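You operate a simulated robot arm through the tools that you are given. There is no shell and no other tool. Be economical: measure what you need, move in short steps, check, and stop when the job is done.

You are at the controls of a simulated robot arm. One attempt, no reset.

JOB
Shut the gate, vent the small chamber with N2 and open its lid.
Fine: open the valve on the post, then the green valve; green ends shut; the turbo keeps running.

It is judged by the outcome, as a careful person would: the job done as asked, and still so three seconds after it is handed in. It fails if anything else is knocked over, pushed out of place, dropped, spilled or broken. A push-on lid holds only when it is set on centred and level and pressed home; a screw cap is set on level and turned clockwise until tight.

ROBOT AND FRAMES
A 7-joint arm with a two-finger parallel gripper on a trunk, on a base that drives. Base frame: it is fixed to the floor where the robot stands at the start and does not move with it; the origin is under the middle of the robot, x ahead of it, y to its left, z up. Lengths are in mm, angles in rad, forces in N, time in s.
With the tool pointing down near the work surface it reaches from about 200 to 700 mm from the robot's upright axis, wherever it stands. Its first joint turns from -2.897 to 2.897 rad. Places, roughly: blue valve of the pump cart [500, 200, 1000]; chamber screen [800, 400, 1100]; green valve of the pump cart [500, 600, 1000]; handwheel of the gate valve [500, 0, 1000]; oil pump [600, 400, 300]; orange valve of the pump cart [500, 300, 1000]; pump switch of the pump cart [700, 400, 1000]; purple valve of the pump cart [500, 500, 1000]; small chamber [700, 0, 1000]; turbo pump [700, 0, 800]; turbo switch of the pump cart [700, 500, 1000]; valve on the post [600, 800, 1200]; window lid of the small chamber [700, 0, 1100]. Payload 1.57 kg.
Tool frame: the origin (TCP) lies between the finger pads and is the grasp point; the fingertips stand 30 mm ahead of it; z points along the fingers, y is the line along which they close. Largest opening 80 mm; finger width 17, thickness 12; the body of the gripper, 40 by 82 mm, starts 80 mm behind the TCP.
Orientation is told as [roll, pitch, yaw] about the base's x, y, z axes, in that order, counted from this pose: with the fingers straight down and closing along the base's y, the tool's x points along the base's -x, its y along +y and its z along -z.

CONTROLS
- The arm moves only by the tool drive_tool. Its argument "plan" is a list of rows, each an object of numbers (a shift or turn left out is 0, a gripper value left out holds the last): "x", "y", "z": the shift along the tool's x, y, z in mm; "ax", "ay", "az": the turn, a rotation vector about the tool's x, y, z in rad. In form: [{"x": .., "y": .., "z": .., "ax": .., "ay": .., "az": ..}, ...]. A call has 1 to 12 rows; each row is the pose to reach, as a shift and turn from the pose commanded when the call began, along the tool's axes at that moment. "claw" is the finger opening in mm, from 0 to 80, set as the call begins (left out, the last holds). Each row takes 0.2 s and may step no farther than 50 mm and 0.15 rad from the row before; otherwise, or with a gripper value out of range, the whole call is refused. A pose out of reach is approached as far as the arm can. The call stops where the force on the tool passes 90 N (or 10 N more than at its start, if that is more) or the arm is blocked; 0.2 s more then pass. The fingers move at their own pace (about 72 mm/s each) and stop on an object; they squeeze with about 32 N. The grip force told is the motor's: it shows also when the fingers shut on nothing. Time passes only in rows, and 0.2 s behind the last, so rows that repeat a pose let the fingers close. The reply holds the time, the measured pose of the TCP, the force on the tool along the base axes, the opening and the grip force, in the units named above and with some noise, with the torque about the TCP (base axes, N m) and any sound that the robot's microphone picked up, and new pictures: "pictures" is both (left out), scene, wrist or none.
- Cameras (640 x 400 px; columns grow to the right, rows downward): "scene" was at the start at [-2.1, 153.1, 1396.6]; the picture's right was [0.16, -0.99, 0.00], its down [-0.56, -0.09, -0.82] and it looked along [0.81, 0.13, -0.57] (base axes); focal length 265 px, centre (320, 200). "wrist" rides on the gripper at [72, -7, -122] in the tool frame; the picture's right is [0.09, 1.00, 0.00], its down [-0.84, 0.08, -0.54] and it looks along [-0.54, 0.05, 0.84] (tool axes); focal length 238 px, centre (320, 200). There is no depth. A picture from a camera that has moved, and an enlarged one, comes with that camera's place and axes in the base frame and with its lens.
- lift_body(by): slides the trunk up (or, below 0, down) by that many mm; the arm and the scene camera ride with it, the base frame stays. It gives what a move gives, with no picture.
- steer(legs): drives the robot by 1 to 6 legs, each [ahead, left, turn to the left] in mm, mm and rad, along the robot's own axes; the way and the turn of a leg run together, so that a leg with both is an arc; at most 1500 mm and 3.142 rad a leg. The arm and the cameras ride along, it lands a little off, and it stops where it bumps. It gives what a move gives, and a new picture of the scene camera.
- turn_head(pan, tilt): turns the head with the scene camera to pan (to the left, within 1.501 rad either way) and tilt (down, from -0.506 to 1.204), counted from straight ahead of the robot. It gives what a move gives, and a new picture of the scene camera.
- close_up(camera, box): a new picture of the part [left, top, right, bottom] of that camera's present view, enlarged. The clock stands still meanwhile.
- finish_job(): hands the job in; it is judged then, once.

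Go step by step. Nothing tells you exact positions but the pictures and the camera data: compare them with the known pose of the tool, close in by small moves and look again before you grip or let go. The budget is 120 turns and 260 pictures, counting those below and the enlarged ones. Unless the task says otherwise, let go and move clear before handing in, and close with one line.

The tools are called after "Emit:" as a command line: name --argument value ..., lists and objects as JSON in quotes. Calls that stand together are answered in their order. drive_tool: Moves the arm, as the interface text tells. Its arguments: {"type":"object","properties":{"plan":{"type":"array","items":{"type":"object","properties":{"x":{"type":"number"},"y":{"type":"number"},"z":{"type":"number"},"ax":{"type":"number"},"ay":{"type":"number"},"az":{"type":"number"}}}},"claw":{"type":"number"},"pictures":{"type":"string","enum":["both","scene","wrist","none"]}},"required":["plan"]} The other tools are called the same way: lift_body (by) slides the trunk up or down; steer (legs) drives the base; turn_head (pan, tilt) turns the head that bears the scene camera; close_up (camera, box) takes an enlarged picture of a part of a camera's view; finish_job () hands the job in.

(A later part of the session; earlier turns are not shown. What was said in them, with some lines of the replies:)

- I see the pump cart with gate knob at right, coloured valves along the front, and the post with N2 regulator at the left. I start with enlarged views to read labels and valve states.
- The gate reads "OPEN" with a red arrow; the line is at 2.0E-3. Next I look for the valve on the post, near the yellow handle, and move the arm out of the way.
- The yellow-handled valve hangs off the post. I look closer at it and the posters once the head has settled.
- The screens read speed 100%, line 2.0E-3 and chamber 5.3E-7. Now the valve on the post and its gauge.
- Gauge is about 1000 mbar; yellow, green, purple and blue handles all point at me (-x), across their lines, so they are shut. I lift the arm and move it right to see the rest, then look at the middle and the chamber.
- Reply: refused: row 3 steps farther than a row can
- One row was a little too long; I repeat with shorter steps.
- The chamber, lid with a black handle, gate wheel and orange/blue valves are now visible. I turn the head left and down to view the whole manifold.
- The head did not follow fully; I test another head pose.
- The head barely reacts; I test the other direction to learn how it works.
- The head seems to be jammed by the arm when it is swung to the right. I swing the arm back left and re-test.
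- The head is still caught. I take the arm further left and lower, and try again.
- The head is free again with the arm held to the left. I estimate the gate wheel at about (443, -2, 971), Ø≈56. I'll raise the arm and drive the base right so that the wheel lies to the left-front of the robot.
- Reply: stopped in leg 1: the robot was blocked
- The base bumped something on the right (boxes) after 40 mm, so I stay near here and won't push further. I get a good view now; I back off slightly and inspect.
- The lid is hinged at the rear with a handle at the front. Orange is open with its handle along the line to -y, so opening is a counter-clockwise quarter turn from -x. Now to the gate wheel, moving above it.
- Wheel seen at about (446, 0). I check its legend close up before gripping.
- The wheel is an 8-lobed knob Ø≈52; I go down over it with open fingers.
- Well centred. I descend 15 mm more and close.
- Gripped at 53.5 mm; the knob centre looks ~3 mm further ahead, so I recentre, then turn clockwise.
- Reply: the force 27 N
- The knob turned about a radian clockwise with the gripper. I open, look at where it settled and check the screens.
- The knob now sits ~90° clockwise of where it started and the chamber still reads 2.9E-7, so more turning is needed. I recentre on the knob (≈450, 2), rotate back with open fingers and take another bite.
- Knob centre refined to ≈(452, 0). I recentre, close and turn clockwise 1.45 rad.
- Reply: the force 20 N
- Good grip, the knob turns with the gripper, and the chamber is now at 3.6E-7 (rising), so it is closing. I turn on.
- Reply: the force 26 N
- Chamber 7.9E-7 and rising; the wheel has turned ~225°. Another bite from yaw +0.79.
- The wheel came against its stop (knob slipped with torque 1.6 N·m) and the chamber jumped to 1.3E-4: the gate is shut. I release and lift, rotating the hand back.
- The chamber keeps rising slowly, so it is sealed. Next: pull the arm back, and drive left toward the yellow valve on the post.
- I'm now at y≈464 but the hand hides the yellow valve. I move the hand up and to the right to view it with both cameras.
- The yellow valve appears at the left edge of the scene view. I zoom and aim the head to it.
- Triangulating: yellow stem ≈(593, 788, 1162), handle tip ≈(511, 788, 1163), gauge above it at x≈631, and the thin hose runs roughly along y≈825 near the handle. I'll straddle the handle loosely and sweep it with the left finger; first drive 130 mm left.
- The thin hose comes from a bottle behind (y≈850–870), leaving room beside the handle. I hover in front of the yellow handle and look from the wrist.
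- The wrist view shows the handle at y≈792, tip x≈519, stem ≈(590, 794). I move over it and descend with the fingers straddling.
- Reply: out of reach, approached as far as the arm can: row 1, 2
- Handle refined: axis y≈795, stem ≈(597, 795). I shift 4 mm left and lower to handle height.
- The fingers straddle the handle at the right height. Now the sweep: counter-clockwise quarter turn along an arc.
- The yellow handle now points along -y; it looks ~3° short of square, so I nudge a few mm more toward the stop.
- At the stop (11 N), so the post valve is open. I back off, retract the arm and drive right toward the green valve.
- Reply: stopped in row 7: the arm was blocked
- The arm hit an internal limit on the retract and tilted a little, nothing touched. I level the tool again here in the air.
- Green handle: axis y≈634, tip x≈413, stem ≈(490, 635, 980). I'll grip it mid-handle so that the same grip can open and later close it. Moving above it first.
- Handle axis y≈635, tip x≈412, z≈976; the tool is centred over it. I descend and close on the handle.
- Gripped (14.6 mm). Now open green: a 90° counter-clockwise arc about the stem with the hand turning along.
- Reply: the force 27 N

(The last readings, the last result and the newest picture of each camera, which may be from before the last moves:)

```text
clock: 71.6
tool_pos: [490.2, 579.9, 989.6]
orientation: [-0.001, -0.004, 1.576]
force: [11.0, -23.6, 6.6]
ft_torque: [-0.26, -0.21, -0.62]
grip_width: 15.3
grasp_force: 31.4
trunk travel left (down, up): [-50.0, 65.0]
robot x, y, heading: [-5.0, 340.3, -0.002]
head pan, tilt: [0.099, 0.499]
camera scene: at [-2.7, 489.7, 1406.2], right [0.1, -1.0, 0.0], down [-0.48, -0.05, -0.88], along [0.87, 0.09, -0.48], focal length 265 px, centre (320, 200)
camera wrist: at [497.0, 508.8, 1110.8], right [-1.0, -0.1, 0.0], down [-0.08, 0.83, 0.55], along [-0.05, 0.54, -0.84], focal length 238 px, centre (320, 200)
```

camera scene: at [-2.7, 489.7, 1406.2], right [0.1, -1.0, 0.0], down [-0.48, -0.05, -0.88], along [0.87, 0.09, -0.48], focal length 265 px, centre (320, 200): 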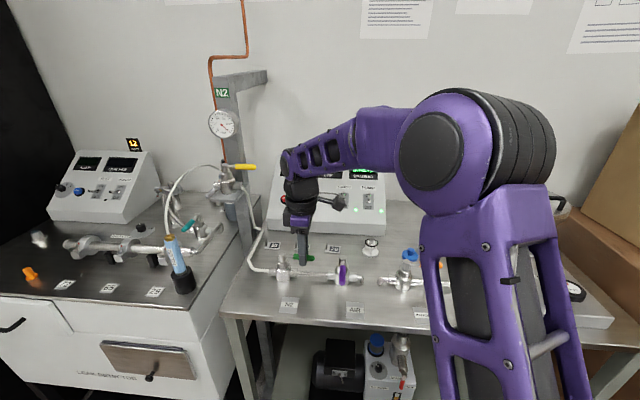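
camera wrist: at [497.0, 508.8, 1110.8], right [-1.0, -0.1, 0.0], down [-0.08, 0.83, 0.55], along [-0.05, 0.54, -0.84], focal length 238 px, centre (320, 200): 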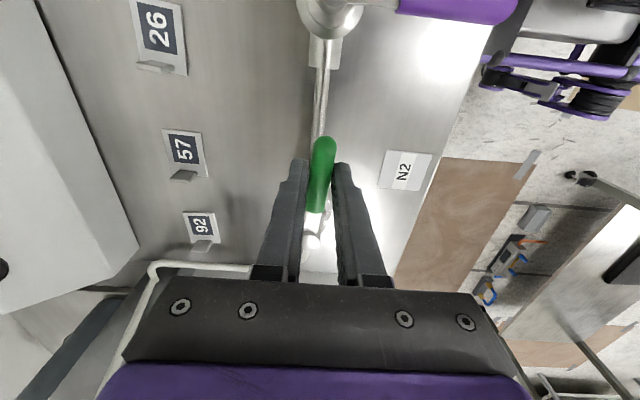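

Green is now along its line: open. I look at the screens, part of which is visible under the forearm.

Emit:
close_up --camera "scene" --box '[300, 150, 400, 210]'

Emit:
close_up --camera "scene" --box '[190, 80, 270, 150]'

```text
6.40 times, centred on (350, 180) of scene
camera zoom: at [-2.7, 489.7, 1406.2], right [0.1, -1.0, 0.0], down [-0.48, -0.05, -0.88], along [0.87, 0.09, -0.48], focal length 1698 px, centre (128, 328)
```

zoom: 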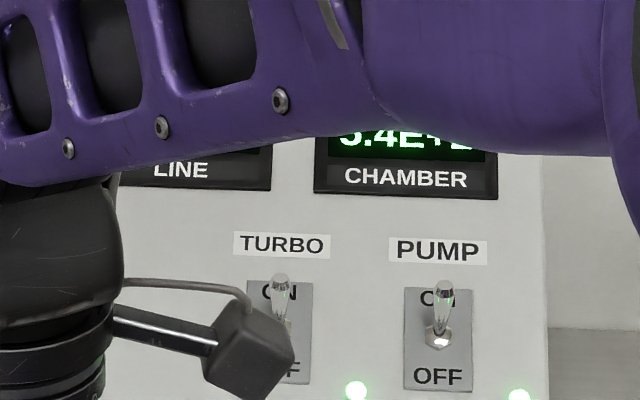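

```text
5.71 times, centred on (230, 115) of scene
camera zoom: at [-2.7, 489.7, 1406.2], right [0.1, -1.0, 0.0], down [-0.48, -0.05, -0.88], along [0.87, 0.09, -0.48], focal length 1516 px, centre (834, 686)
```

zoom: 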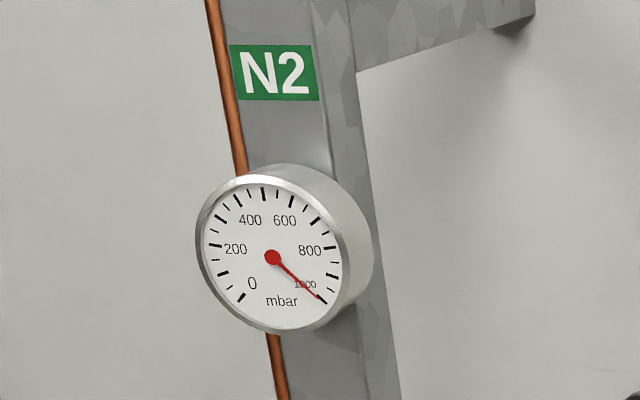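

The chamber is filling fast (5.4E+something) while the line is unaffected. I wait a second with the grip held and look again.

Emit:
drive_tool --plan '[{}, {}, {}]' --pictures "none"

Emit:
close_up --camera "scene" --box '[300, 150, 400, 210]'

```text
clock: 72.4
tool_pos: [490.0, 580.8, 989.3]
orientation: [0.001, -0.003, 1.576]
force: [10.6, -23.4, 11.4]
ft_torque: [-0.4, -0.19, -0.66]
grip_width: 15.8
grasp_force: 31.0
trunk travel left (down, up): [-50.0, 65.0]
robot x, y, heading: [-3.4, 345.4, -0.004]
head pan, tilt: [0.099, 0.499]
```

```text
6.40 times, centred on (350, 180) of scene
camera zoom: at [-3.1, 489.6, 1406.2], right [0.1, -1.0, 0.0], down [-0.48, -0.05, -0.88], along [0.87, 0.09, -0.48], focal length 1698 px, centre (128, 328)
```

zoom: 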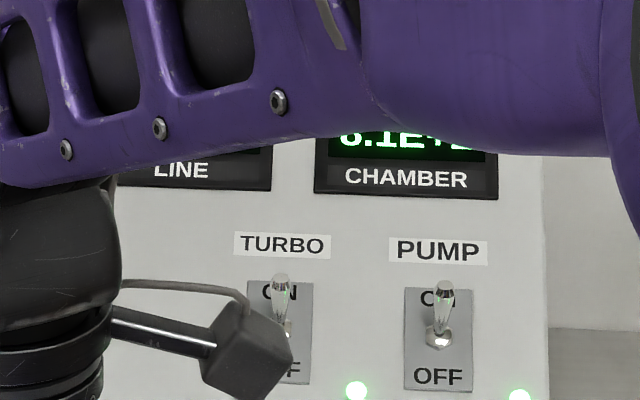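

Emit:
drive_tool --plan '[{}, {}, {}, {}, {}]' --pictures "none"

Emit:
close_up --camera "scene" --box '[300, 150, 400, 210]'

```text
clock: 73.6
tool_pos: [489.0, 580.9, 989.2]
orientation: [0.0, -0.003, 1.575]
force: [10.4, -22.3, 13.6]
ft_torque: [-0.44, -0.16, -0.64]
grip_width: 16.1
grasp_force: 32.2
trunk travel left (down, up): [-50.0, 65.0]
robot x, y, heading: [-2.0, 344.7, 0.002]
head pan, tilt: [0.099, 0.499]
```

```text
6.40 times, centred on (350, 180) of scene
camera zoom: at [-3.3, 489.6, 1406.2], right [0.1, -1.0, 0.0], down [-0.48, -0.05, -0.88], along [0.87, 0.09, -0.48], focal length 1698 px, centre (128, 328)
```

zoom: 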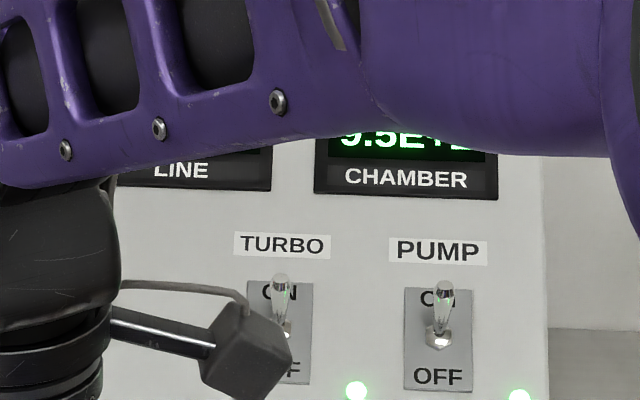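

9.5E+2 — almost at atmosphere. One more short wait.

Emit:
drive_tool --plan '[{}]' --pictures "none"

Emit:
close_up --camera "scene" --box '[300, 150, 400, 210]'

```text
clock: 74.0
tool_pos: [490.0, 580.7, 989.9]
orientation: [-0.001, -0.004, 1.577]
force: [9.5, -21.9, 14.3]
ft_torque: [-0.45, -0.18, -0.61]
grip_width: 15.8
grasp_force: 31.4
trunk travel left (down, up): [-50.0, 65.0]
robot x, y, heading: [-4.8, 339.3, -0.004]
head pan, tilt: [0.099, 0.499]
```

```text
6.40 times, centred on (350, 180) of scene
camera zoom: at [-3.4, 489.6, 1406.2], right [0.1, -1.0, 0.0], down [-0.48, -0.05, -0.88], along [0.87, 0.09, -0.48], focal length 1698 px, centre (128, 328)
```

zoom: 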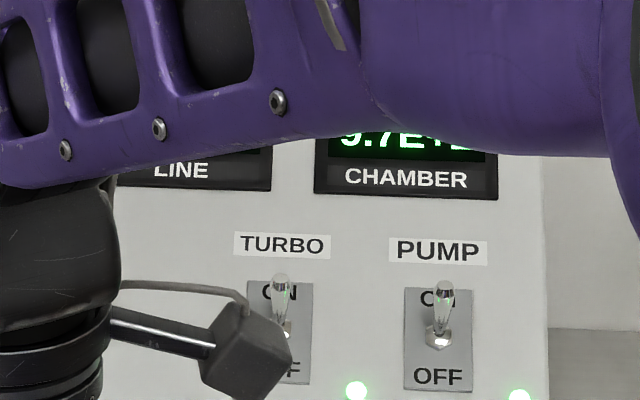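

Emit:
drive_tool --plan '[{}, {}, {}, {}]' --pictures "none"

Emit:
close_up --camera "scene" --box '[300, 150, 400, 210]'

```text
clock: 75.0
tool_pos: [489.6, 580.9, 988.8]
orientation: [0.0, -0.004, 1.576]
force: [10.1, -21.9, 12.9]
ft_torque: [-0.43, -0.18, -0.59]
grip_width: 15.9
grasp_force: 31.0
trunk travel left (down, up): [-50.0, 65.0]
robot x, y, heading: [-9.9, 342.1, -0.002]
head pan, tilt: [0.099, 0.499]
```

```text
6.40 times, centred on (350, 180) of scene
camera zoom: at [-3.3, 489.6, 1406.2], right [0.1, -1.0, 0.0], down [-0.48, -0.05, -0.88], along [0.87, 0.09, -0.48], focal length 1698 px, centre (128, 328)
```

zoom: 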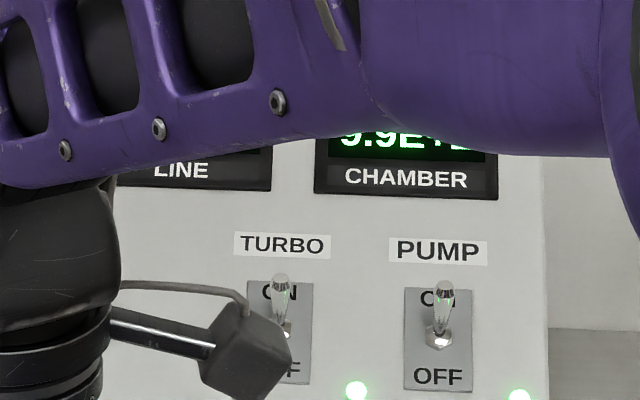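

9.9E+2. A bit more to reach atmosphere.

Emit:
drive_tool --plan '[{}, {}, {}, {}, {}, {}]' --pictures "none"

Emit:
close_up --camera "scene" --box '[300, 150, 400, 210]'

```text
clock: 76.4
tool_pos: [488.6, 580.3, 988.8]
orientation: [0.002, -0.003, 1.576]
force: [8.7, -20.8, 12.1]
ft_torque: [-0.4, -0.18, -0.6]
grip_width: 16.2
grasp_force: 31.4
trunk travel left (down, up): [-50.0, 65.0]
robot x, y, heading: [-6.0, 344.3, -0.001]
head pan, tilt: [0.099, 0.499]
```

```text
6.40 times, centred on (350, 180) of scene
camera zoom: at [-3.3, 489.7, 1406.2], right [0.1, -1.0, 0.0], down [-0.48, -0.05, -0.88], along [0.87, 0.09, -0.48], focal length 1698 px, centre (128, 328)
```

zoom: 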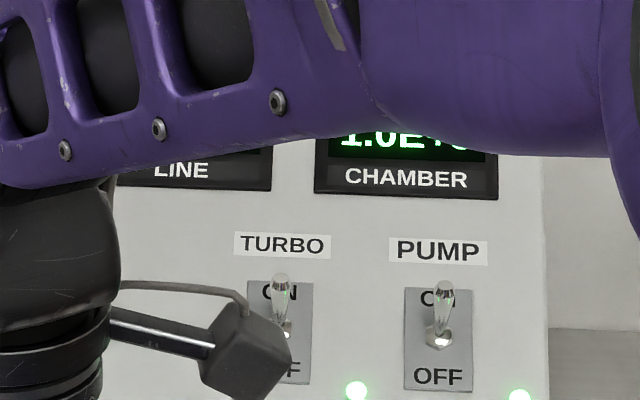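

1.0E+3: the chamber is at atmosphere. I close green by reversing the arc.

Emit:
drive_tool --plan '[{"x": -0.6, "y": 7.7, "az": 0.145}, {"x": -2.2, "y": 15.2, "az": 0.29}, {"x": -4.9, "y": 22.3, "az": 0.435}, {"x": -8.7, "y": 29, "az": 0.58}, {"x": -13.3, "y": 35.1, "az": 0.725}, {"x": -18.8, "y": 40.5, "az": 0.87}, {"x": -25, "y": 45, "az": 1.015}, {"x": -31.8, "y": 48.6, "az": 1.16}, {"x": -39.1, "y": 51.1, "az": 1.305}, {"x": -46.6, "y": 52.6, "az": 1.45}, {"x": -53, "y": 53, "az": 1.57}, {"x": -55, "y": 53, "az": 1.6}]' --pictures "both"

```text
clock: 79.0
tool_pos: [435.5, 635.1, 988.4]
orientation: [0.0, 0.005, -0.026]
force: [22.7, -8.3, -2.8]
ft_torque: [-0.13, -0.63, 0.41]
grip_width: 14.7
grasp_force: 30.2
trunk travel left (down, up): [-50.0, 65.0]
robot x, y, heading: [-7.1, 344.1, -0.005]
head pan, tilt: [0.099, 0.499]
camera scene: at [-1.3, 491.2, 1405.9], right [0.1, -1.0, 0.0], down [-0.48, -0.05, -0.88], along [0.87, 0.09, -0.48], focal length 265 px, centre (320, 200)
camera wrist: at [363.6, 631.3, 1110.0], right [-0.07, 1.0, 0.0], down [0.84, 0.06, 0.54], along [0.54, 0.04, -0.84], focal length 238 px, centre (320, 200)
```

scene: 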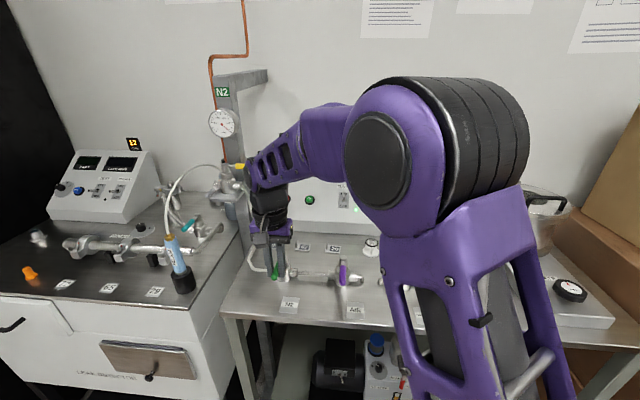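
wrist: 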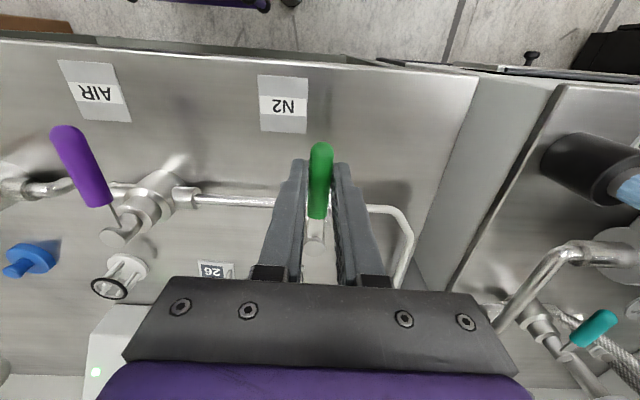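

Green is back across its line (shut). I release it, lift off, retract, and check the screens.

Emit:
drive_tool --plan '[{}, {}, {"z": -30}, {"z": -70}, {"z": -110}, {"z": -110, "x": 40, "y": -5}, {"z": -110, "x": 80, "y": -10}, {"z": -110, "x": 120, "y": -20}]' --claw 44 --pictures "wrist"

Emit:
steer --legs '[[0, -340, 0]]'

Emit:
turn_head --pan 0.1 --tilt 0.5

```text
clock: 80.8
tool_pos: [314.7, 618.3, 1099.3]
orientation: [0.002, 0.006, -0.022]
force: [0.5, 0.1, 0.4]
ft_torque: [0.0, 0.02, 0.04]
grip_width: 44.2
grasp_force: 0.1
trunk travel left (down, up): [-50.0, 65.0]
robot x, y, heading: [-6.1, 346.2, -0.004]
head pan, tilt: [0.099, 0.499]
camera wrist: at [241.8, 615.8, 1220.6], right [-0.07, 1.0, 0.0], down [0.84, 0.06, 0.54], along [0.54, 0.04, -0.84], focal length 238 px, centre (320, 200)
```

wrist: 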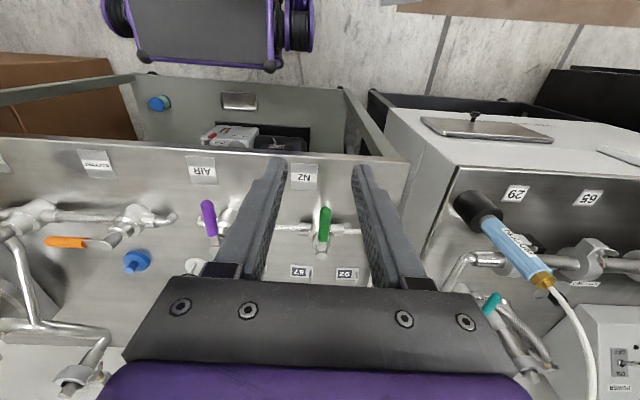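

```text
clock: 84.6
tool_pos: [316.8, 281.2, 1100.1]
orientation: [0.004, 0.004, -0.028]
force: [-0.1, -0.2, 0.6]
ft_torque: [0.01, 0.02, -0.01]
grip_width: 44.1
grasp_force: 0.0
trunk travel left (down, up): [-50.0, 65.0]
robot x, y, heading: [-8.7, 8.0, -0.005]
head pan, tilt: [0.099, 0.499]
camera scene: at [-3.1, 151.4, 1407.4], right [0.05, -1.0, 0.0], down [-0.46, -0.02, -0.89], along [0.88, 0.05, -0.46], focal length 265 px, centre (320, 200)
```

scene: 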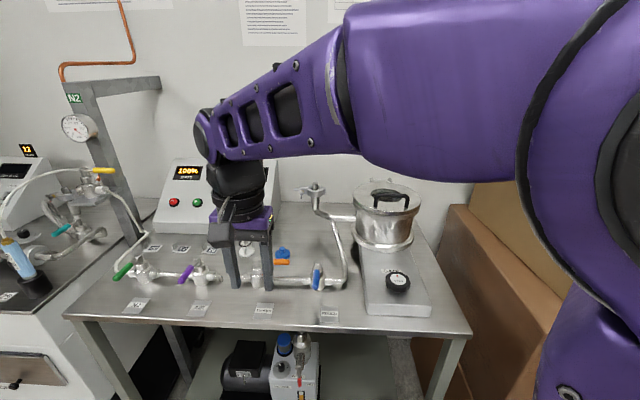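

```text
clock: 85.2
tool_pos: [314.7, 281.1, 1099.3]
orientation: [0.002, 0.003, -0.031]
force: [0.4, 0.6, -0.4]
ft_torque: [0.0, -0.02, 0.01]
grip_width: 43.8
grasp_force: 0.0
trunk travel left (down, up): [-50.0, 65.0]
robot x, y, heading: [-7.3, 6.3, -0.009]
head pan, tilt: [0.099, 0.499]
camera scene: at [-3.1, 151.7, 1407.3], right [0.06, -1.0, 0.0], down [-0.46, -0.03, -0.89], along [0.88, 0.05, -0.46], focal length 265 px, centre (320, 200)
```

scene: 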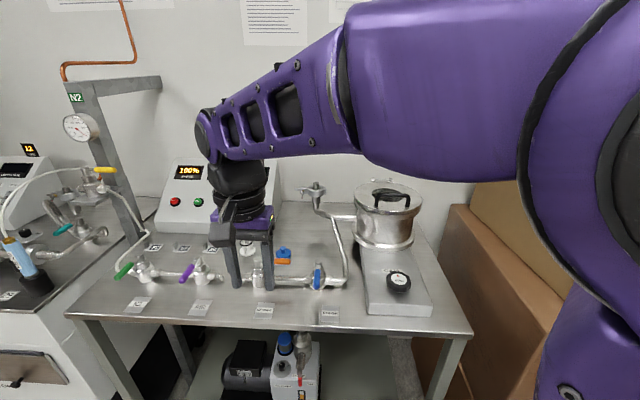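

The valves look right. I zoom on the lid and on the gate and green valve.

Emit:
close_up --camera "scene" --box '[340, 165, 440, 255]'

Emit:
close_up --camera "scene" --box '[60, 150, 220, 300]'

```text
4.44 times, centred on (390, 210) of scene
camera zoom: at [-3.1, 151.7, 1407.3], right [0.06, -1.0, 0.0], down [-0.46, -0.03, -0.89], along [0.88, 0.05, -0.46], focal length 1179 px, centre (9, 156)
```

zoom: 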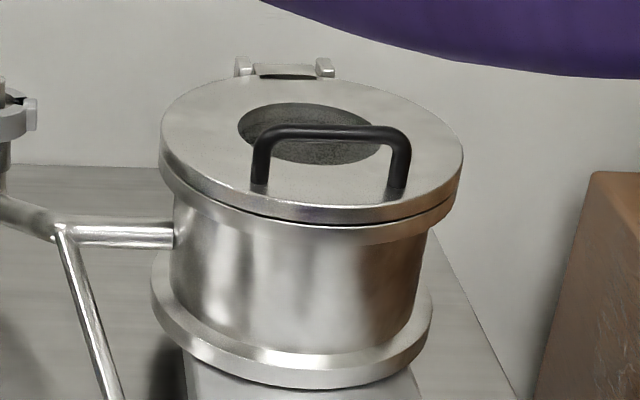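

```text
2.67 times, centred on (140, 225) of scene
camera zoom: at [-3.1, 151.7, 1407.3], right [0.06, -1.0, 0.0], down [-0.46, -0.03, -0.89], along [0.88, 0.05, -0.46], focal length 707 px, centre (800, 133)
```

zoom: 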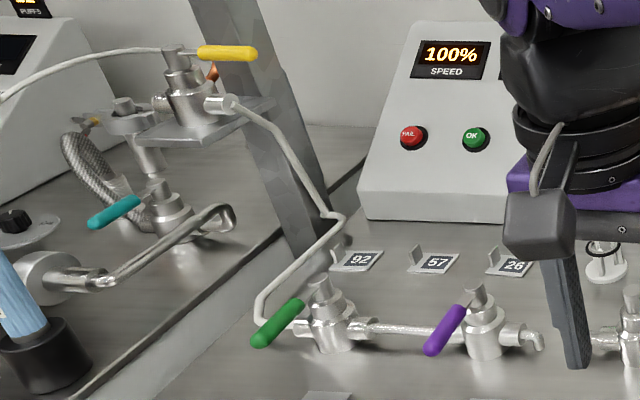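

Everything else is in order. For the lid I need accurate geometry, so I bring the wrist camera higher in front of the chamber.

Emit:
drive_tool --plan '[{"y": -45, "z": -20}, {"y": -90, "z": -40}, {"y": -135, "z": -60}, {"y": -175, "z": -80}, {"y": -215, "z": -100}, {"y": -255, "z": -120}, {"y": -285, "z": -140}, {"y": -289, "z": -140, "x": -45}, {"y": -290, "z": -140, "x": -90}, {"y": -290, "z": -140, "x": -125}]' --claw 80 --pictures "both"

```text
clock: 87.4
tool_pos: [431.2, -14.1, 1239.1]
orientation: [0.003, 0.001, -0.03]
force: [0.5, -0.1, 0.5]
ft_torque: [0.0, 0.0, -0.03]
grip_width: 79.8
grasp_force: 0.1
trunk travel left (down, up): [-50.0, 65.0]
robot x, y, heading: [-7.4, 5.6, -0.008]
head pan, tilt: [0.099, 0.499]
camera scene: at [-3.8, 154.8, 1405.9], right [0.09, -1.0, 0.0], down [-0.48, -0.04, -0.88], along [0.87, 0.08, -0.48], focal length 265 px, centre (320, 200)
camera wrist: at [358.5, -17.7, 1361.6], right [-0.06, 1.0, 0.0], down [0.84, 0.05, 0.54], along [0.54, 0.04, -0.84], focal length 238 px, centre (320, 200)
```

scene: 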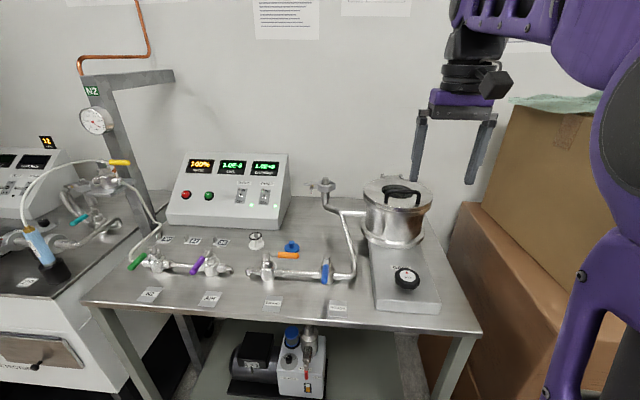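
wrist: 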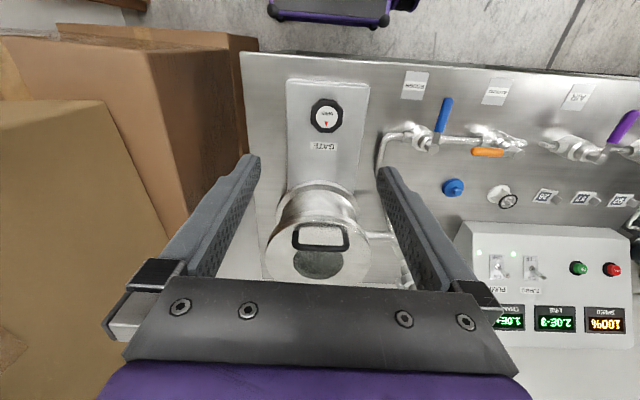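

The lid, handle and hinge area are in the wrist view. I zoom on them and on the screens.

Emit:
close_up --camera "wrist" --box '[250, 170, 400, 285]'

Emit:
close_up --camera "scene" --box '[170, 145, 300, 225]'

Emit:
close_up --camera "scene" --box '[340, 165, 450, 300]'

```text
3.48 times, centred on (325, 228) of wrist
camera zoom: at [358.5, -17.7, 1361.6], right [-0.06, 1.0, 0.0], down [0.84, 0.05, 0.54], along [0.54, 0.04, -0.84], focal length 829 px, centre (303, 104)
```

zoom: 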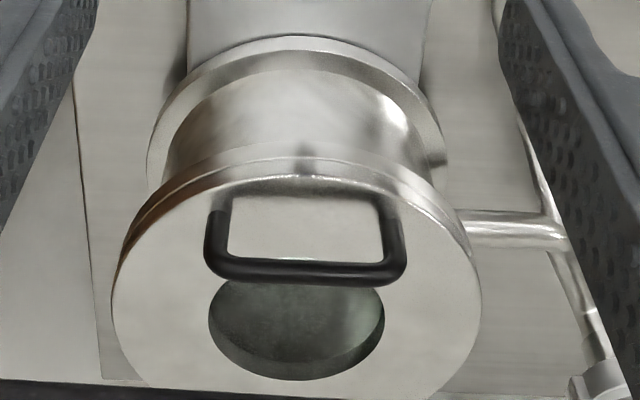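

```text
4.92 times, centred on (235, 185) of scene
camera zoom: at [-3.8, 154.8, 1405.9], right [0.09, -1.0, 0.0], down [-0.48, -0.04, -0.88], along [0.87, 0.08, -0.48], focal length 1306 px, centre (738, 274)
```

zoom: 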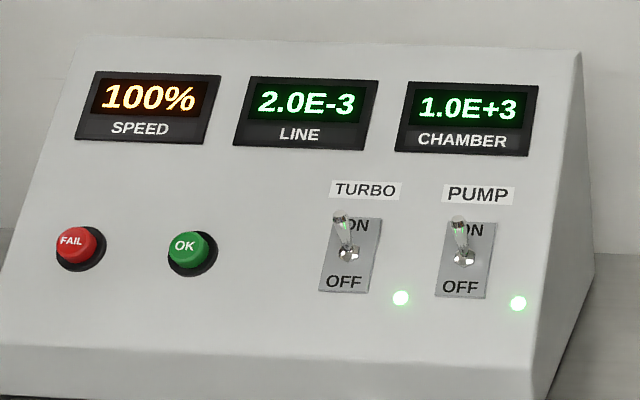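

```text
2.96 times, centred on (395, 232) of scene
camera zoom: at [-3.8, 154.8, 1405.9], right [0.09, -1.0, 0.0], down [-0.48, -0.04, -0.88], along [0.87, 0.08, -0.48], focal length 786 px, centre (98, 104)
```

zoom: 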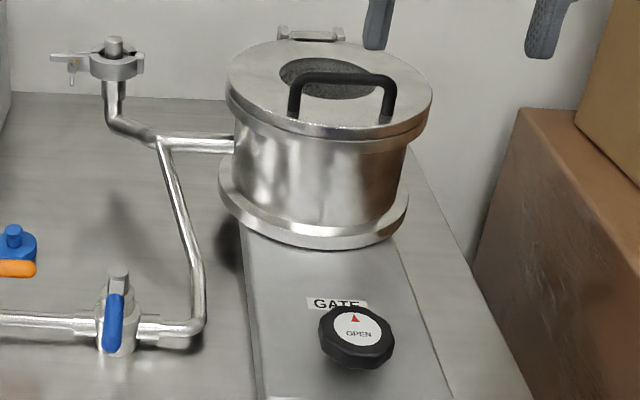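

Screens: turbo 100%, line 2.0E-3, chamber 1.0E+3. Lid top ≈1070 high, handle bar ≈(605, 0, 1104) along y between legs at y≈±39, hinge ≈(776, 0, 1068). I'll lift by hooking closed fingers under the bar from the front with the tool tilted. For reach I raise the trunk and edge forward.

Emit:
lift_body --by 64

Emit:
steer --legs '[[30, 0, 0]]'

```text
clock: 88.4
tool_pos: [431.9, -13.6, 1303.4]
orientation: [0.003, 0.003, -0.028]
force: [-1.3, 0.3, -1.1]
ft_torque: [-0.02, 0.02, 0.01]
grip_width: 79.9
grasp_force: 0.0
trunk travel left (down, up): [-114.0, 1.0]
robot x, y, heading: [-11.0, 7.1, -0.009]
head pan, tilt: [0.099, 0.499]
```

```text
clock: 89.2
tool_pos: [461.6, -14.6, 1302.2]
orientation: [0.004, 0.003, -0.029]
force: [0.2, 0.5, -1.1]
ft_torque: [0.0, -0.02, 0.0]
grip_width: 80.1
grasp_force: 0.0
trunk travel left (down, up): [-114.0, 1.0]
robot x, y, heading: [21.6, 6.6, -0.008]
head pan, tilt: [0.099, 0.499]
camera scene: at [25.9, 154.7, 1469.9], right [0.09, -1.0, 0.0], down [-0.48, -0.04, -0.88], along [0.87, 0.08, -0.48], focal length 265 px, centre (320, 200)
```

scene: 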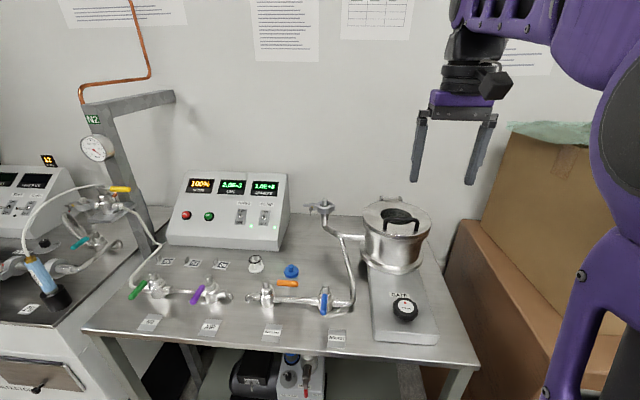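

Now at x≈22, trunk raised. I close the fingers and tilt the tool 45° so that the fingers point forward and down.

Emit:
drive_tool --plan '[{"ay": -0.13, "y": 3}, {"ay": -0.26, "y": 6}, {"ay": -0.39, "y": 9}, {"ay": -0.52, "y": 12}, {"ay": -0.65, "y": 14}, {"ay": -0.785, "y": 14}]' --claw 0 --pictures "both"

```text
clock: 90.6
tool_pos: [454.4, 4.1, 1306.2]
orientation: [0.007, -0.795, -0.025]
force: [-3.5, -0.3, 0.9]
ft_torque: [-0.01, -0.16, 0.02]
grip_width: 0.1
grasp_force: 21.4
trunk travel left (down, up): [-114.0, 1.0]
robot x, y, heading: [26.2, 4.4, -0.007]
head pan, tilt: [0.099, 0.499]
camera scene: at [-45.3, 57.3, 1475.1], right [-0.95, -0.3, -0.01], down [-0.12, 0.41, -0.91], along [0.27, -0.86, -0.43], focal length 265 px, centre (320, 200)
camera wrist: at [315.4, 0.4, 1340.5], right [-0.05, 1.0, -0.06], down [0.2, 0.07, 0.98], along [0.98, 0.03, -0.2], focal length 238 px, centre (320, 200)
```

scene: 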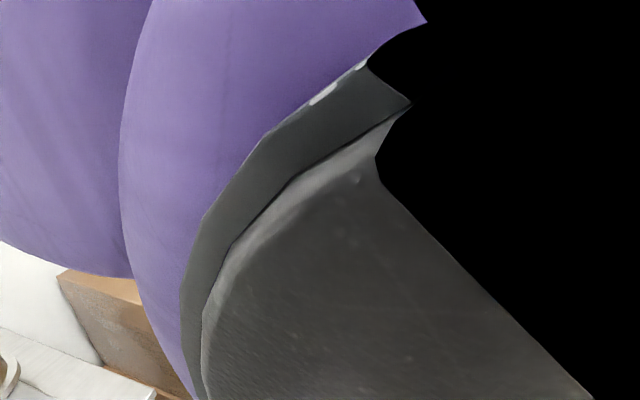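
wrist: 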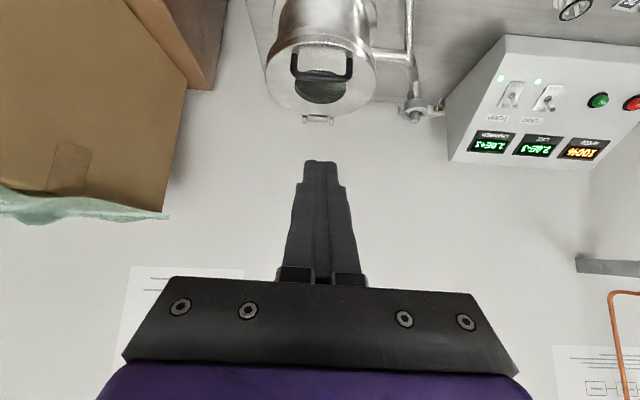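

The elbow crowds the head camera, but the wrist camera shows the lid well. I check the screens and handle from there.

Emit:
close_up --camera "wrist" --box '[430, 60, 640, 190]'

Emit:
close_up --camera "wrist" --box '[250, 10, 400, 130]'

```text
3.05 times, centred on (535, 125) of wrist
camera zoom: at [315.4, 0.4, 1340.5], right [-0.05, 1.0, -0.06], down [0.2, 0.07, 0.98], along [0.98, 0.03, -0.2], focal length 726 px, centre (-335, 429)
```

zoom: 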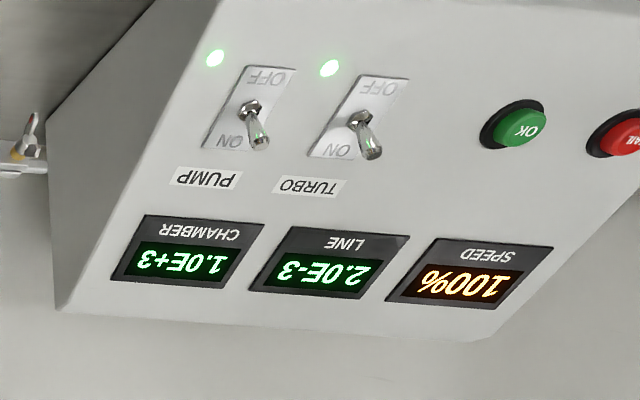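

```text
3.33 times, centred on (325, 70) of wrist
camera zoom: at [315.4, 0.4, 1340.5], right [-0.05, 1.0, -0.06], down [0.2, 0.07, 0.98], along [0.98, 0.03, -0.2], focal length 794 px, centre (303, 633)
```

zoom: 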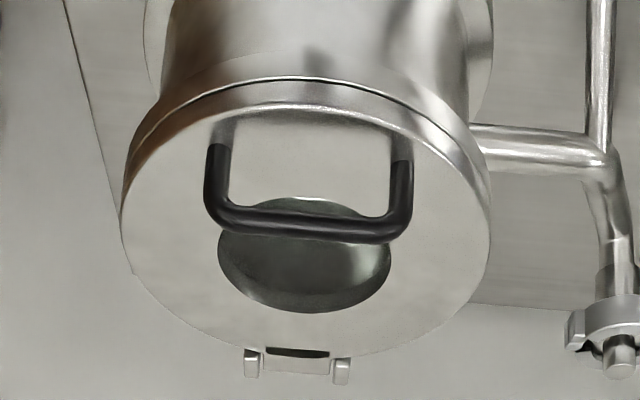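

All well, and the refined bar position agrees (606, 0, 1103). I move to the pre-insert pose in front of and above the handle.

Emit:
drive_tool --plan '[{"x": 12, "z": 34, "y": -1}, {"x": 25, "z": 69, "y": -2}, {"x": 38, "z": 104, "y": -3}, {"x": 51, "z": 138, "y": -4}, {"x": 63, "z": 172, "y": -4}]' --pictures "wrist"

```text
clock: 91.8
tool_pos: [537.3, -6.6, 1137.6]
orientation: [0.002, -0.783, -0.031]
force: [-0.7, 0.6, -0.7]
ft_torque: [0.01, 0.01, 0.0]
grip_width: 0.0
grasp_force: 21.4
trunk travel left (down, up): [-114.0, 1.0]
robot x, y, heading: [26.6, 8.0, -0.005]
head pan, tilt: [0.099, 0.499]
camera wrist: at [400.4, -8.5, 1172.5], right [-0.04, 1.0, -0.06], down [0.21, 0.07, 0.97], along [0.98, 0.02, -0.21], focal length 238 px, centre (320, 200)
```

wrist: 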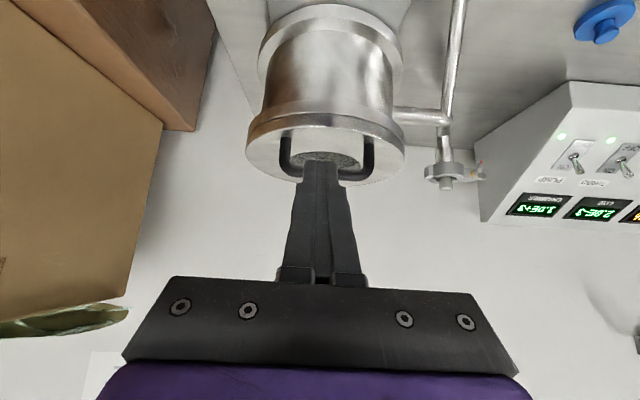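

Handle centre is 6 mm to the left of the tool; I correct and slide the fingertips in under the bar's front side, in two steps.

Emit:
drive_tool --plan '[{"x": 0, "y": 6, "z": 15}, {"x": -2, "y": 6, "z": 32}]' --pictures "wrist"

Emit:
close_up --camera "wrist" --box '[240, 90, 420, 220]'

```text
clock: 92.4
tool_pos: [561.5, -1.3, 1117.3]
orientation: [0.006, -0.782, -0.033]
force: [-0.6, -0.2, 0.6]
ft_torque: [0.01, 0.0, 0.02]
grip_width: 0.0
grasp_force: 21.1
trunk travel left (down, up): [-114.0, 1.0]
robot x, y, heading: [21.7, 4.9, -0.009]
head pan, tilt: [0.099, 0.499]
camera wrist: at [423.8, -2.5, 1152.1], right [-0.04, 1.0, -0.06], down [0.21, 0.07, 0.97], along [0.98, 0.02, -0.21], focal length 238 px, centre (320, 200)
```

wrist: 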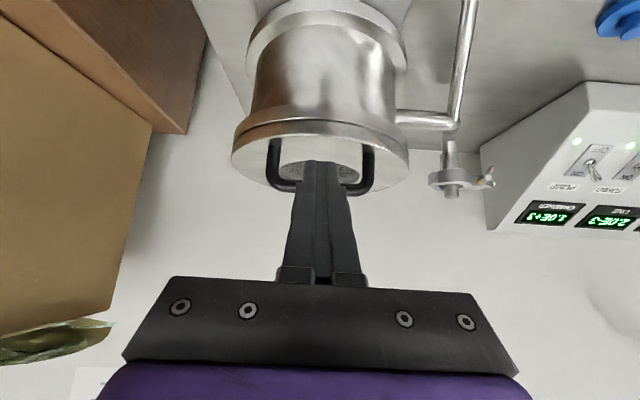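

```text
3.08 times, centred on (330, 155) of wrist
camera zoom: at [423.8, -2.5, 1152.1], right [-0.04, 1.0, -0.06], down [0.21, 0.07, 0.97], along [0.98, 0.02, -0.21], focal length 733 px, centre (289, 338)
```

zoom: 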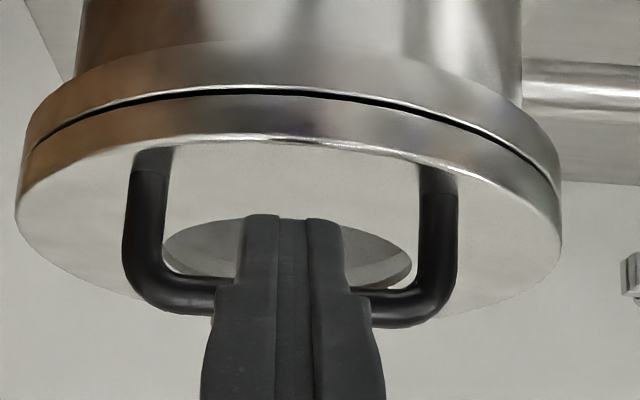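

The fingers are between the handle legs. I insert the last 20 mm under the bar, then start lifting along the hinge arc.

Emit:
drive_tool --plan '[{"x": -1, "z": 10}, {"x": -2, "z": 20}]' --pictures "none"

Emit:
drive_tool --plan '[{"x": -6.6, "z": 0.9}, {"x": -13, "z": -3}, {"x": -19.7, "z": -6.7}, {"x": -26.6, "z": -10}, {"x": -33.5, "z": -13.3}]' --pictures "wrist"

```text
clock: 93.0
tool_pos: [578.2, -1.6, 1103.5]
orientation: [0.007, -0.782, -0.032]
force: [0.1, 0.2, 0.1]
ft_torque: [-0.01, 0.01, -0.02]
grip_width: 0.2
grasp_force: 21.7
trunk travel left (down, up): [-114.0, 1.0]
robot x, y, heading: [21.8, 6.4, -0.006]
head pan, tilt: [0.099, 0.499]
```

```text
clock: 94.2
tool_pos: [591.3, -2.0, 1135.6]
orientation: [0.004, -0.781, -0.029]
force: [-6.9, 1.4, -3.0]
ft_torque: [-0.02, 0.15, 0.11]
grip_width: 0.0
grasp_force: 21.1
trunk travel left (down, up): [-114.0, 1.0]
robot x, y, heading: [23.8, 8.7, -0.007]
head pan, tilt: [0.099, 0.499]
camera wrist: at [453.9, -3.3, 1170.9], right [-0.04, 1.0, -0.06], down [0.21, 0.07, 0.97], along [0.98, 0.02, -0.22], focal length 238 px, centre (320, 200)
```

wrist: 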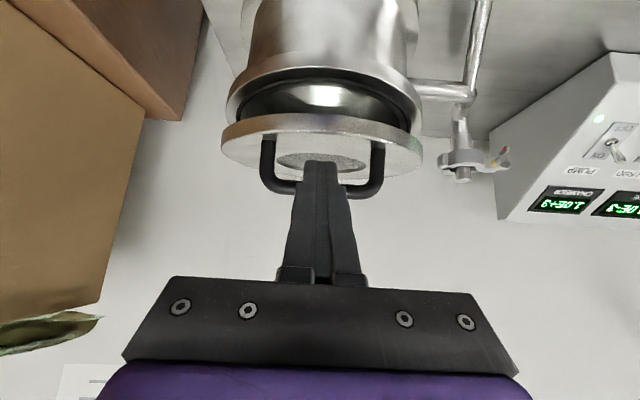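

The lid is lifting cleanly. I continue along the arc to about 45°.

Emit:
drive_tool --plan '[{"x": -14.2, "z": -5.3}, {"x": -28.9, "z": -9.5}, {"x": -44, "z": -12.2}, {"x": -59.1, "z": -13.7}, {"x": -74.5, "z": -13.7}, {"x": -89.5, "z": -12.6}, {"x": -104.6, "z": -10.1}]' --pictures "wrist"

```text
clock: 95.8
tool_pos: [658.9, -3.4, 1217.1]
orientation: [0.005, -0.785, -0.031]
force: [-2.6, -0.4, -2.3]
ft_torque: [0.03, 0.1, 0.04]
grip_width: 0.0
grasp_force: 21.4
trunk travel left (down, up): [-114.0, 1.0]
robot x, y, heading: [23.9, 6.8, -0.005]
head pan, tilt: [0.099, 0.499]
camera wrist: at [521.5, -4.3, 1252.0], right [-0.04, 1.0, -0.06], down [0.21, 0.07, 0.97], along [0.98, 0.02, -0.21], focal length 238 px, centre (320, 200)
```

wrist: 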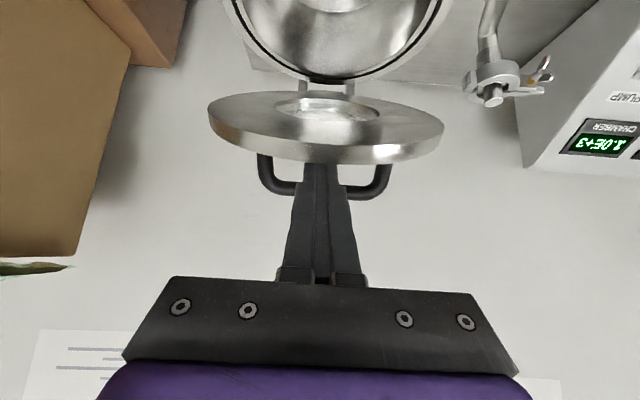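

45° and light forces (≈3 N). I continue to about 75°, steepening the tool so that the rim clears the fingers.

Emit:
drive_tool --plan '[{"x": -20.9, "z": 5.5, "ay": 0.017}, {"x": -44.8, "z": 14.1, "ay": 0.087}, {"x": -67.2, "z": 25.8, "ay": 0.157}, {"x": -85.5, "z": 38.5, "ay": 0.227}]' --pictures "wrist"

```text
clock: 96.8
tool_pos: [744.7, -5.8, 1249.6]
orientation: [0.002, -0.551, -0.031]
force: [-11.3, -0.4, 3.0]
ft_torque: [-0.47, 1.55, -0.31]
grip_width: 0.2
grasp_force: 21.4
trunk travel left (down, up): [-114.0, 1.0]
robot x, y, heading: [26.4, 6.1, -0.006]
head pan, tilt: [0.099, 0.499]
camera wrist: at [619.2, -7.6, 1316.0], right [-0.05, 1.0, -0.05], down [0.43, 0.06, 0.9], along [0.9, 0.02, -0.43], focal length 238 px, centre (320, 200)
```

wrist: 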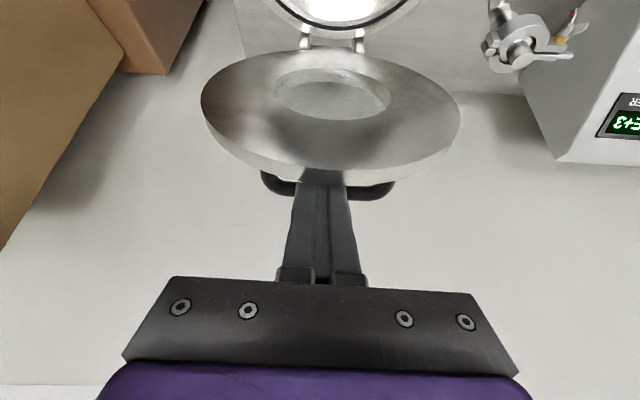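

Nearly vertical; the torque suggests the rim is starting to wedge against the fingers, so I steepen the tool in place first.

Emit:
drive_tool --plan '[{"x": -1.5, "z": -1, "ay": 0.09}, {"x": -3.6, "z": -2, "ay": 0.175}]' --pictures "wrist"

```text
clock: 97.4
tool_pos: [740.3, -5.5, 1249.2]
orientation: [0.005, -0.379, -0.029]
force: [0.1, 0.1, 0.4]
ft_torque: [-0.03, -0.03, 0.0]
grip_width: 0.0
grasp_force: 21.2
out of reach, approached as far as the arm can: row 2
trunk travel left (down, up): [-114.0, 1.0]
robot x, y, heading: [24.8, 8.0, -0.006]
head pan, tilt: [0.099, 0.499]
camera wrist: at [628.3, -8.6, 1335.4], right [-0.06, 1.0, -0.03], down [0.58, 0.06, 0.81], along [0.81, 0.03, -0.58], focal length 238 px, centre (320, 200)
```

wrist: 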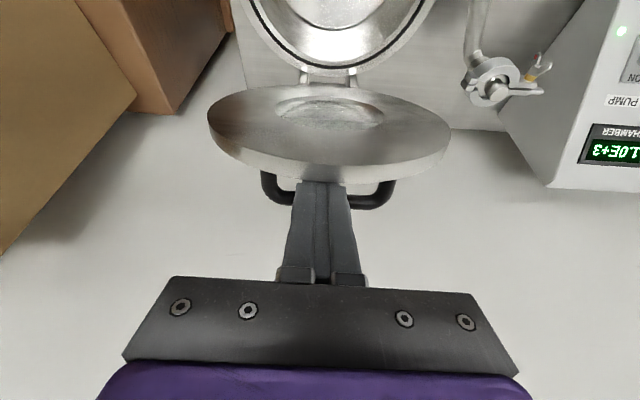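

The force is now zero and the lid stays put at ≈70°, so the hinge seems to hold by friction. I withdraw the fingers along the tool a little and see if it stays.

Emit:
drive_tool --plan '[{"z": -15}, {"z": -30}, {"z": -30}]' --pictures "wrist"

```text
clock: 98.2
tool_pos: [725.7, -5.6, 1277.2]
orientation: [0.002, -0.381, -0.029]
force: [-0.4, -0.6, 0.3]
ft_torque: [0.01, 0.0, 0.02]
grip_width: 0.1
grasp_force: 20.6
trunk travel left (down, up): [-114.0, 1.0]
robot x, y, heading: [23.4, 4.4, -0.008]
head pan, tilt: [0.099, 0.499]
camera wrist: at [612.8, -7.5, 1362.5], right [-0.06, 1.0, -0.03], down [0.58, 0.06, 0.81], along [0.81, 0.03, -0.58], focal length 238 px, centre (320, 200)
```

wrist: 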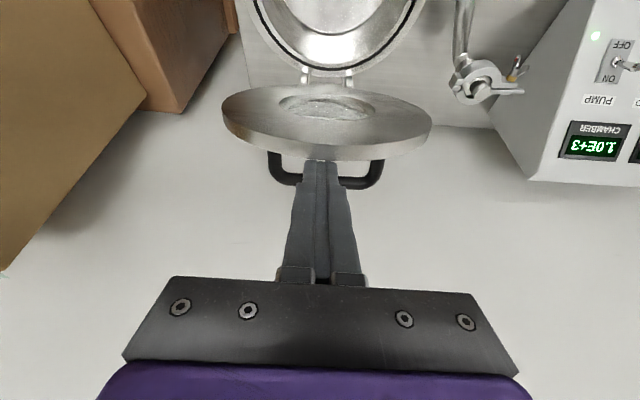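

It stays. I withdraw completely upward, then re-approach to push from the underside if needed.

Emit:
drive_tool --plan '[{"z": -30}, {"z": -50, "x": 5}, {"z": -60, "x": 40}, {"z": -60, "x": 80}]' --pictures "wrist"

```text
clock: 99.2
tool_pos: [632.4, -1.8, 1303.5]
orientation: [0.003, -0.381, -0.03]
force: [-0.1, 0.2, -0.1]
ft_torque: [-0.02, 0.02, -0.01]
grip_width: 0.1
grasp_force: 21.2
out of reach, approached as far as the arm can: row 1, 2
trunk travel left (down, up): [-114.0, 1.0]
robot x, y, heading: [23.9, 7.0, -0.006]
head pan, tilt: [0.099, 0.499]
camera wrist: at [519.3, -5.1, 1390.1], right [-0.06, 1.0, -0.03], down [0.58, 0.06, 0.82], along [0.82, 0.03, -0.58], focal length 238 px, centre (320, 200)
```

wrist: 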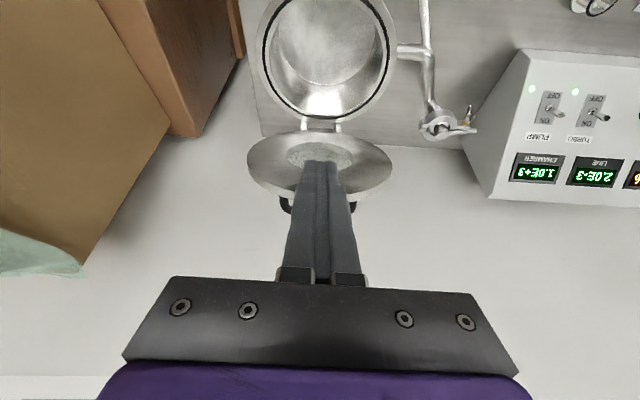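

The lid stays at ≈73° by itself. For margin I'll push it gently from its underside to about 85°, with the tool at 45°; first to a stand-off.

Emit:
drive_tool --plan '[{"x": 1, "z": 20, "ay": -0.135}, {"x": 2, "z": 45, "ay": -0.27}, {"x": 2.6, "z": 67, "ay": -0.404}]' --pictures "wrist"

```text
clock: 100.0
tool_pos: [655.2, -0.4, 1237.6]
orientation: [0.006, -0.785, -0.03]
force: [-0.1, 1.1, 0.3]
ft_torque: [0.01, -0.02, 0.02]
grip_width: 0.2
grasp_force: 21.4
trunk travel left (down, up): [-114.0, 1.0]
robot x, y, heading: [20.6, 7.8, -0.005]
head pan, tilt: [0.099, 0.499]
camera wrist: at [518.1, -2.4, 1272.6], right [-0.04, 1.0, -0.06], down [0.21, 0.07, 0.98], along [0.98, 0.02, -0.21], focal length 238 px, centre (320, 200)
```

wrist: 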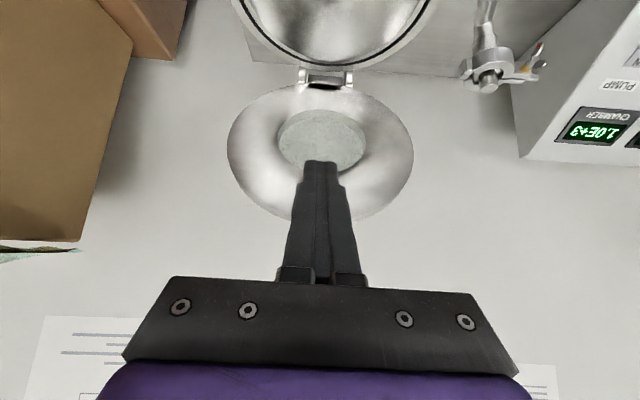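

Clear view: the window glass is in the centre, so I aim for the metal ring near the rim and push gently.

Emit:
drive_tool --plan '[{"x": -17, "z": 11.3}, {"x": -29.7, "z": 21.2}, {"x": -36, "z": 25}, {"x": -42.4, "z": 28.3}, {"x": -48, "z": 31.5}, {"x": -53, "z": 34.6}, {"x": -56, "z": 37}, {"x": -59.4, "z": 39.6}]' --pictures "wrist"

```text
clock: 101.8
tool_pos: [726.0, -5.2, 1253.8]
orientation: [0.004, -0.785, -0.032]
force: [0.1, 0.5, -0.8]
ft_torque: [-0.03, -0.03, -0.02]
grip_width: 0.0
grasp_force: 20.7
trunk travel left (down, up): [-114.0, 1.0]
robot x, y, heading: [21.3, 7.4, -0.01]
head pan, tilt: [0.099, 0.499]
camera wrist: at [587.5, -7.5, 1288.4], right [-0.04, 1.0, -0.06], down [0.21, 0.07, 0.98], along [0.98, 0.02, -0.21], focal length 238 px, centre (320, 200)
```

wrist: 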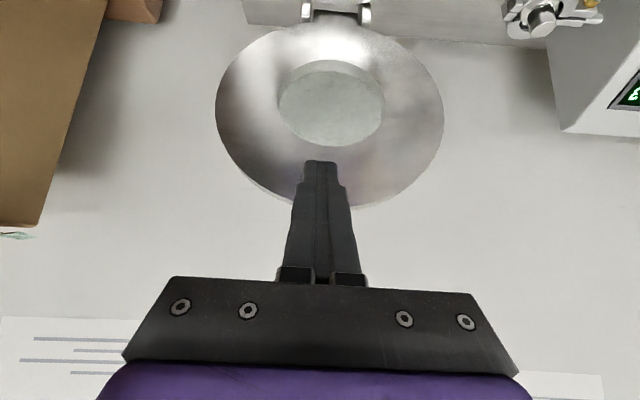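

The lid is now at ≈86° with no load on the tool. I back away and check that it stays.

Emit:
drive_tool --plan '[{"x": 25, "z": -25}, {"x": 45, "z": -50}, {"x": 60, "z": -80}, {"x": 75, "z": -110}, {"x": 90, "z": -140}]' --pictures "wrist"

```text
clock: 103.0
tool_pos: [564.9, -2.7, 1272.3]
orientation: [0.003, -0.756, -0.036]
force: [0.5, -0.7, 0.2]
ft_torque: [-0.02, -0.01, 0.0]
grip_width: 0.0
grasp_force: 21.2
trunk travel left (down, up): [-114.0, 1.0]
robot x, y, heading: [26.8, 8.6, -0.004]
head pan, tilt: [0.099, 0.499]
camera wrist: at [428.2, -5.0, 1311.6], right [-0.03, 1.0, -0.06], down [0.24, 0.07, 0.97], along [0.97, 0.02, -0.24], focal length 238 px, centre (320, 200)
```

wrist: 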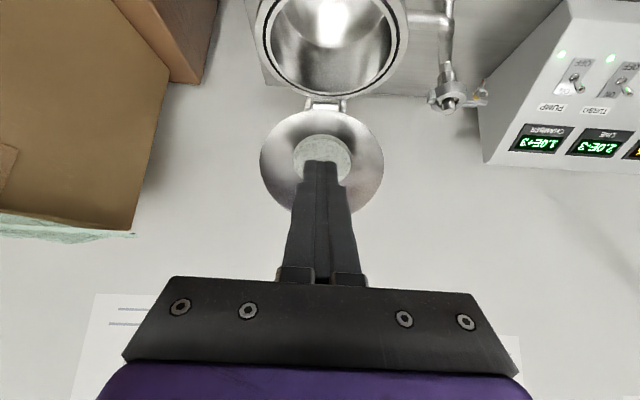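

The lid stands open. I level the tool further back and take a last overall look.

Emit:
drive_tool --plan '[{"x": 30, "z": -35, "ay": 0.13}, {"x": 60, "z": -70, "ay": 0.26}, {"x": 70, "z": -85, "ay": 0.39}, {"x": 75, "z": -95, "ay": 0.52}, {"x": 75, "z": -95, "ay": 0.65}, {"x": 75, "z": -95, "ay": 0.75}]' --pictures "wrist"

Emit:
turn_head --pan 0.1 --tilt 0.5

```text
clock: 104.4
tool_pos: [440.7, 4.1, 1303.6]
orientation: [0.003, -0.035, -0.027]
force: [-0.9, 0.7, -0.8]
ft_torque: [0.0, -0.02, 0.03]
grip_width: 0.2
grasp_force: 21.0
trunk travel left (down, up): [-114.0, 1.0]
robot x, y, heading: [22.1, 6.5, -0.008]
head pan, tilt: [0.099, 0.499]
camera wrist: at [364.1, 0.0, 1422.9], right [-0.07, 1.0, 0.0], down [0.82, 0.05, 0.57], along [0.57, 0.04, -0.82], focal length 238 px, centre (320, 200)
```

wrist: 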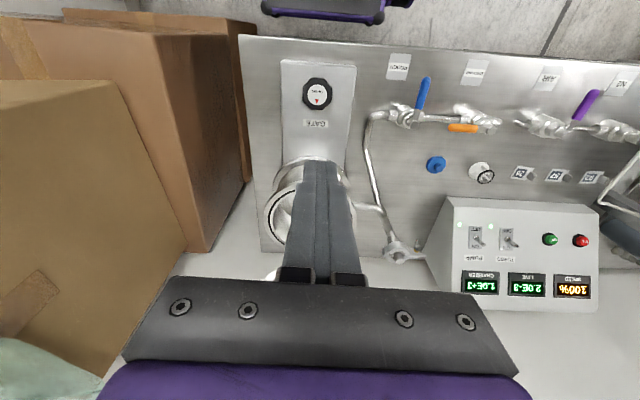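

```text
clock: 105.0
tool_pos: [441.2, 4.0, 1302.5]
orientation: [0.003, -0.035, -0.027]
force: [0.2, -0.1, -0.6]
ft_torque: [0.0, 0.0, -0.02]
grip_width: 0.2
grasp_force: 21.8
trunk travel left (down, up): [-114.0, 1.0]
robot x, y, heading: [18.2, 7.7, -0.009]
head pan, tilt: [0.099, 0.499]
camera scene: at [25.9, 154.7, 1469.9], right [0.09, -1.0, 0.0], down [-0.48, -0.04, -0.88], along [0.87, 0.08, -0.48], focal length 265 px, centre (320, 200)
```

scene: 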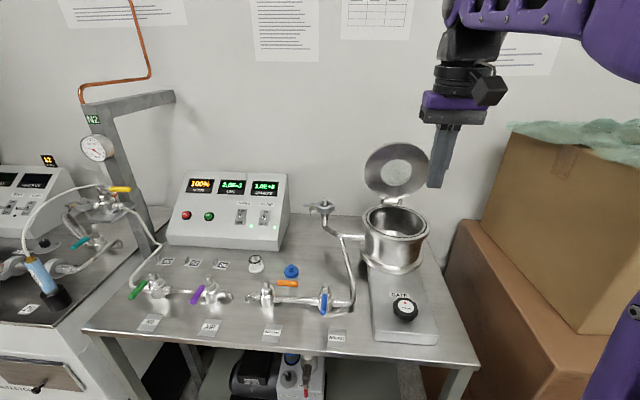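

The lid stands open and still. The gate is shut, yellow is open, green is shut, the turbo is at 100% and the line at 2.0E-3. Nothing else has moved, so I hand in.

Emit:
finish_job

```text
The job is handed in.
```

The gate is shut, the small chamber is vented with N2 to 1.0E+3 and its lid is open. Green is shut again, the valve on the post is still open, and the turbo is running at 100%.
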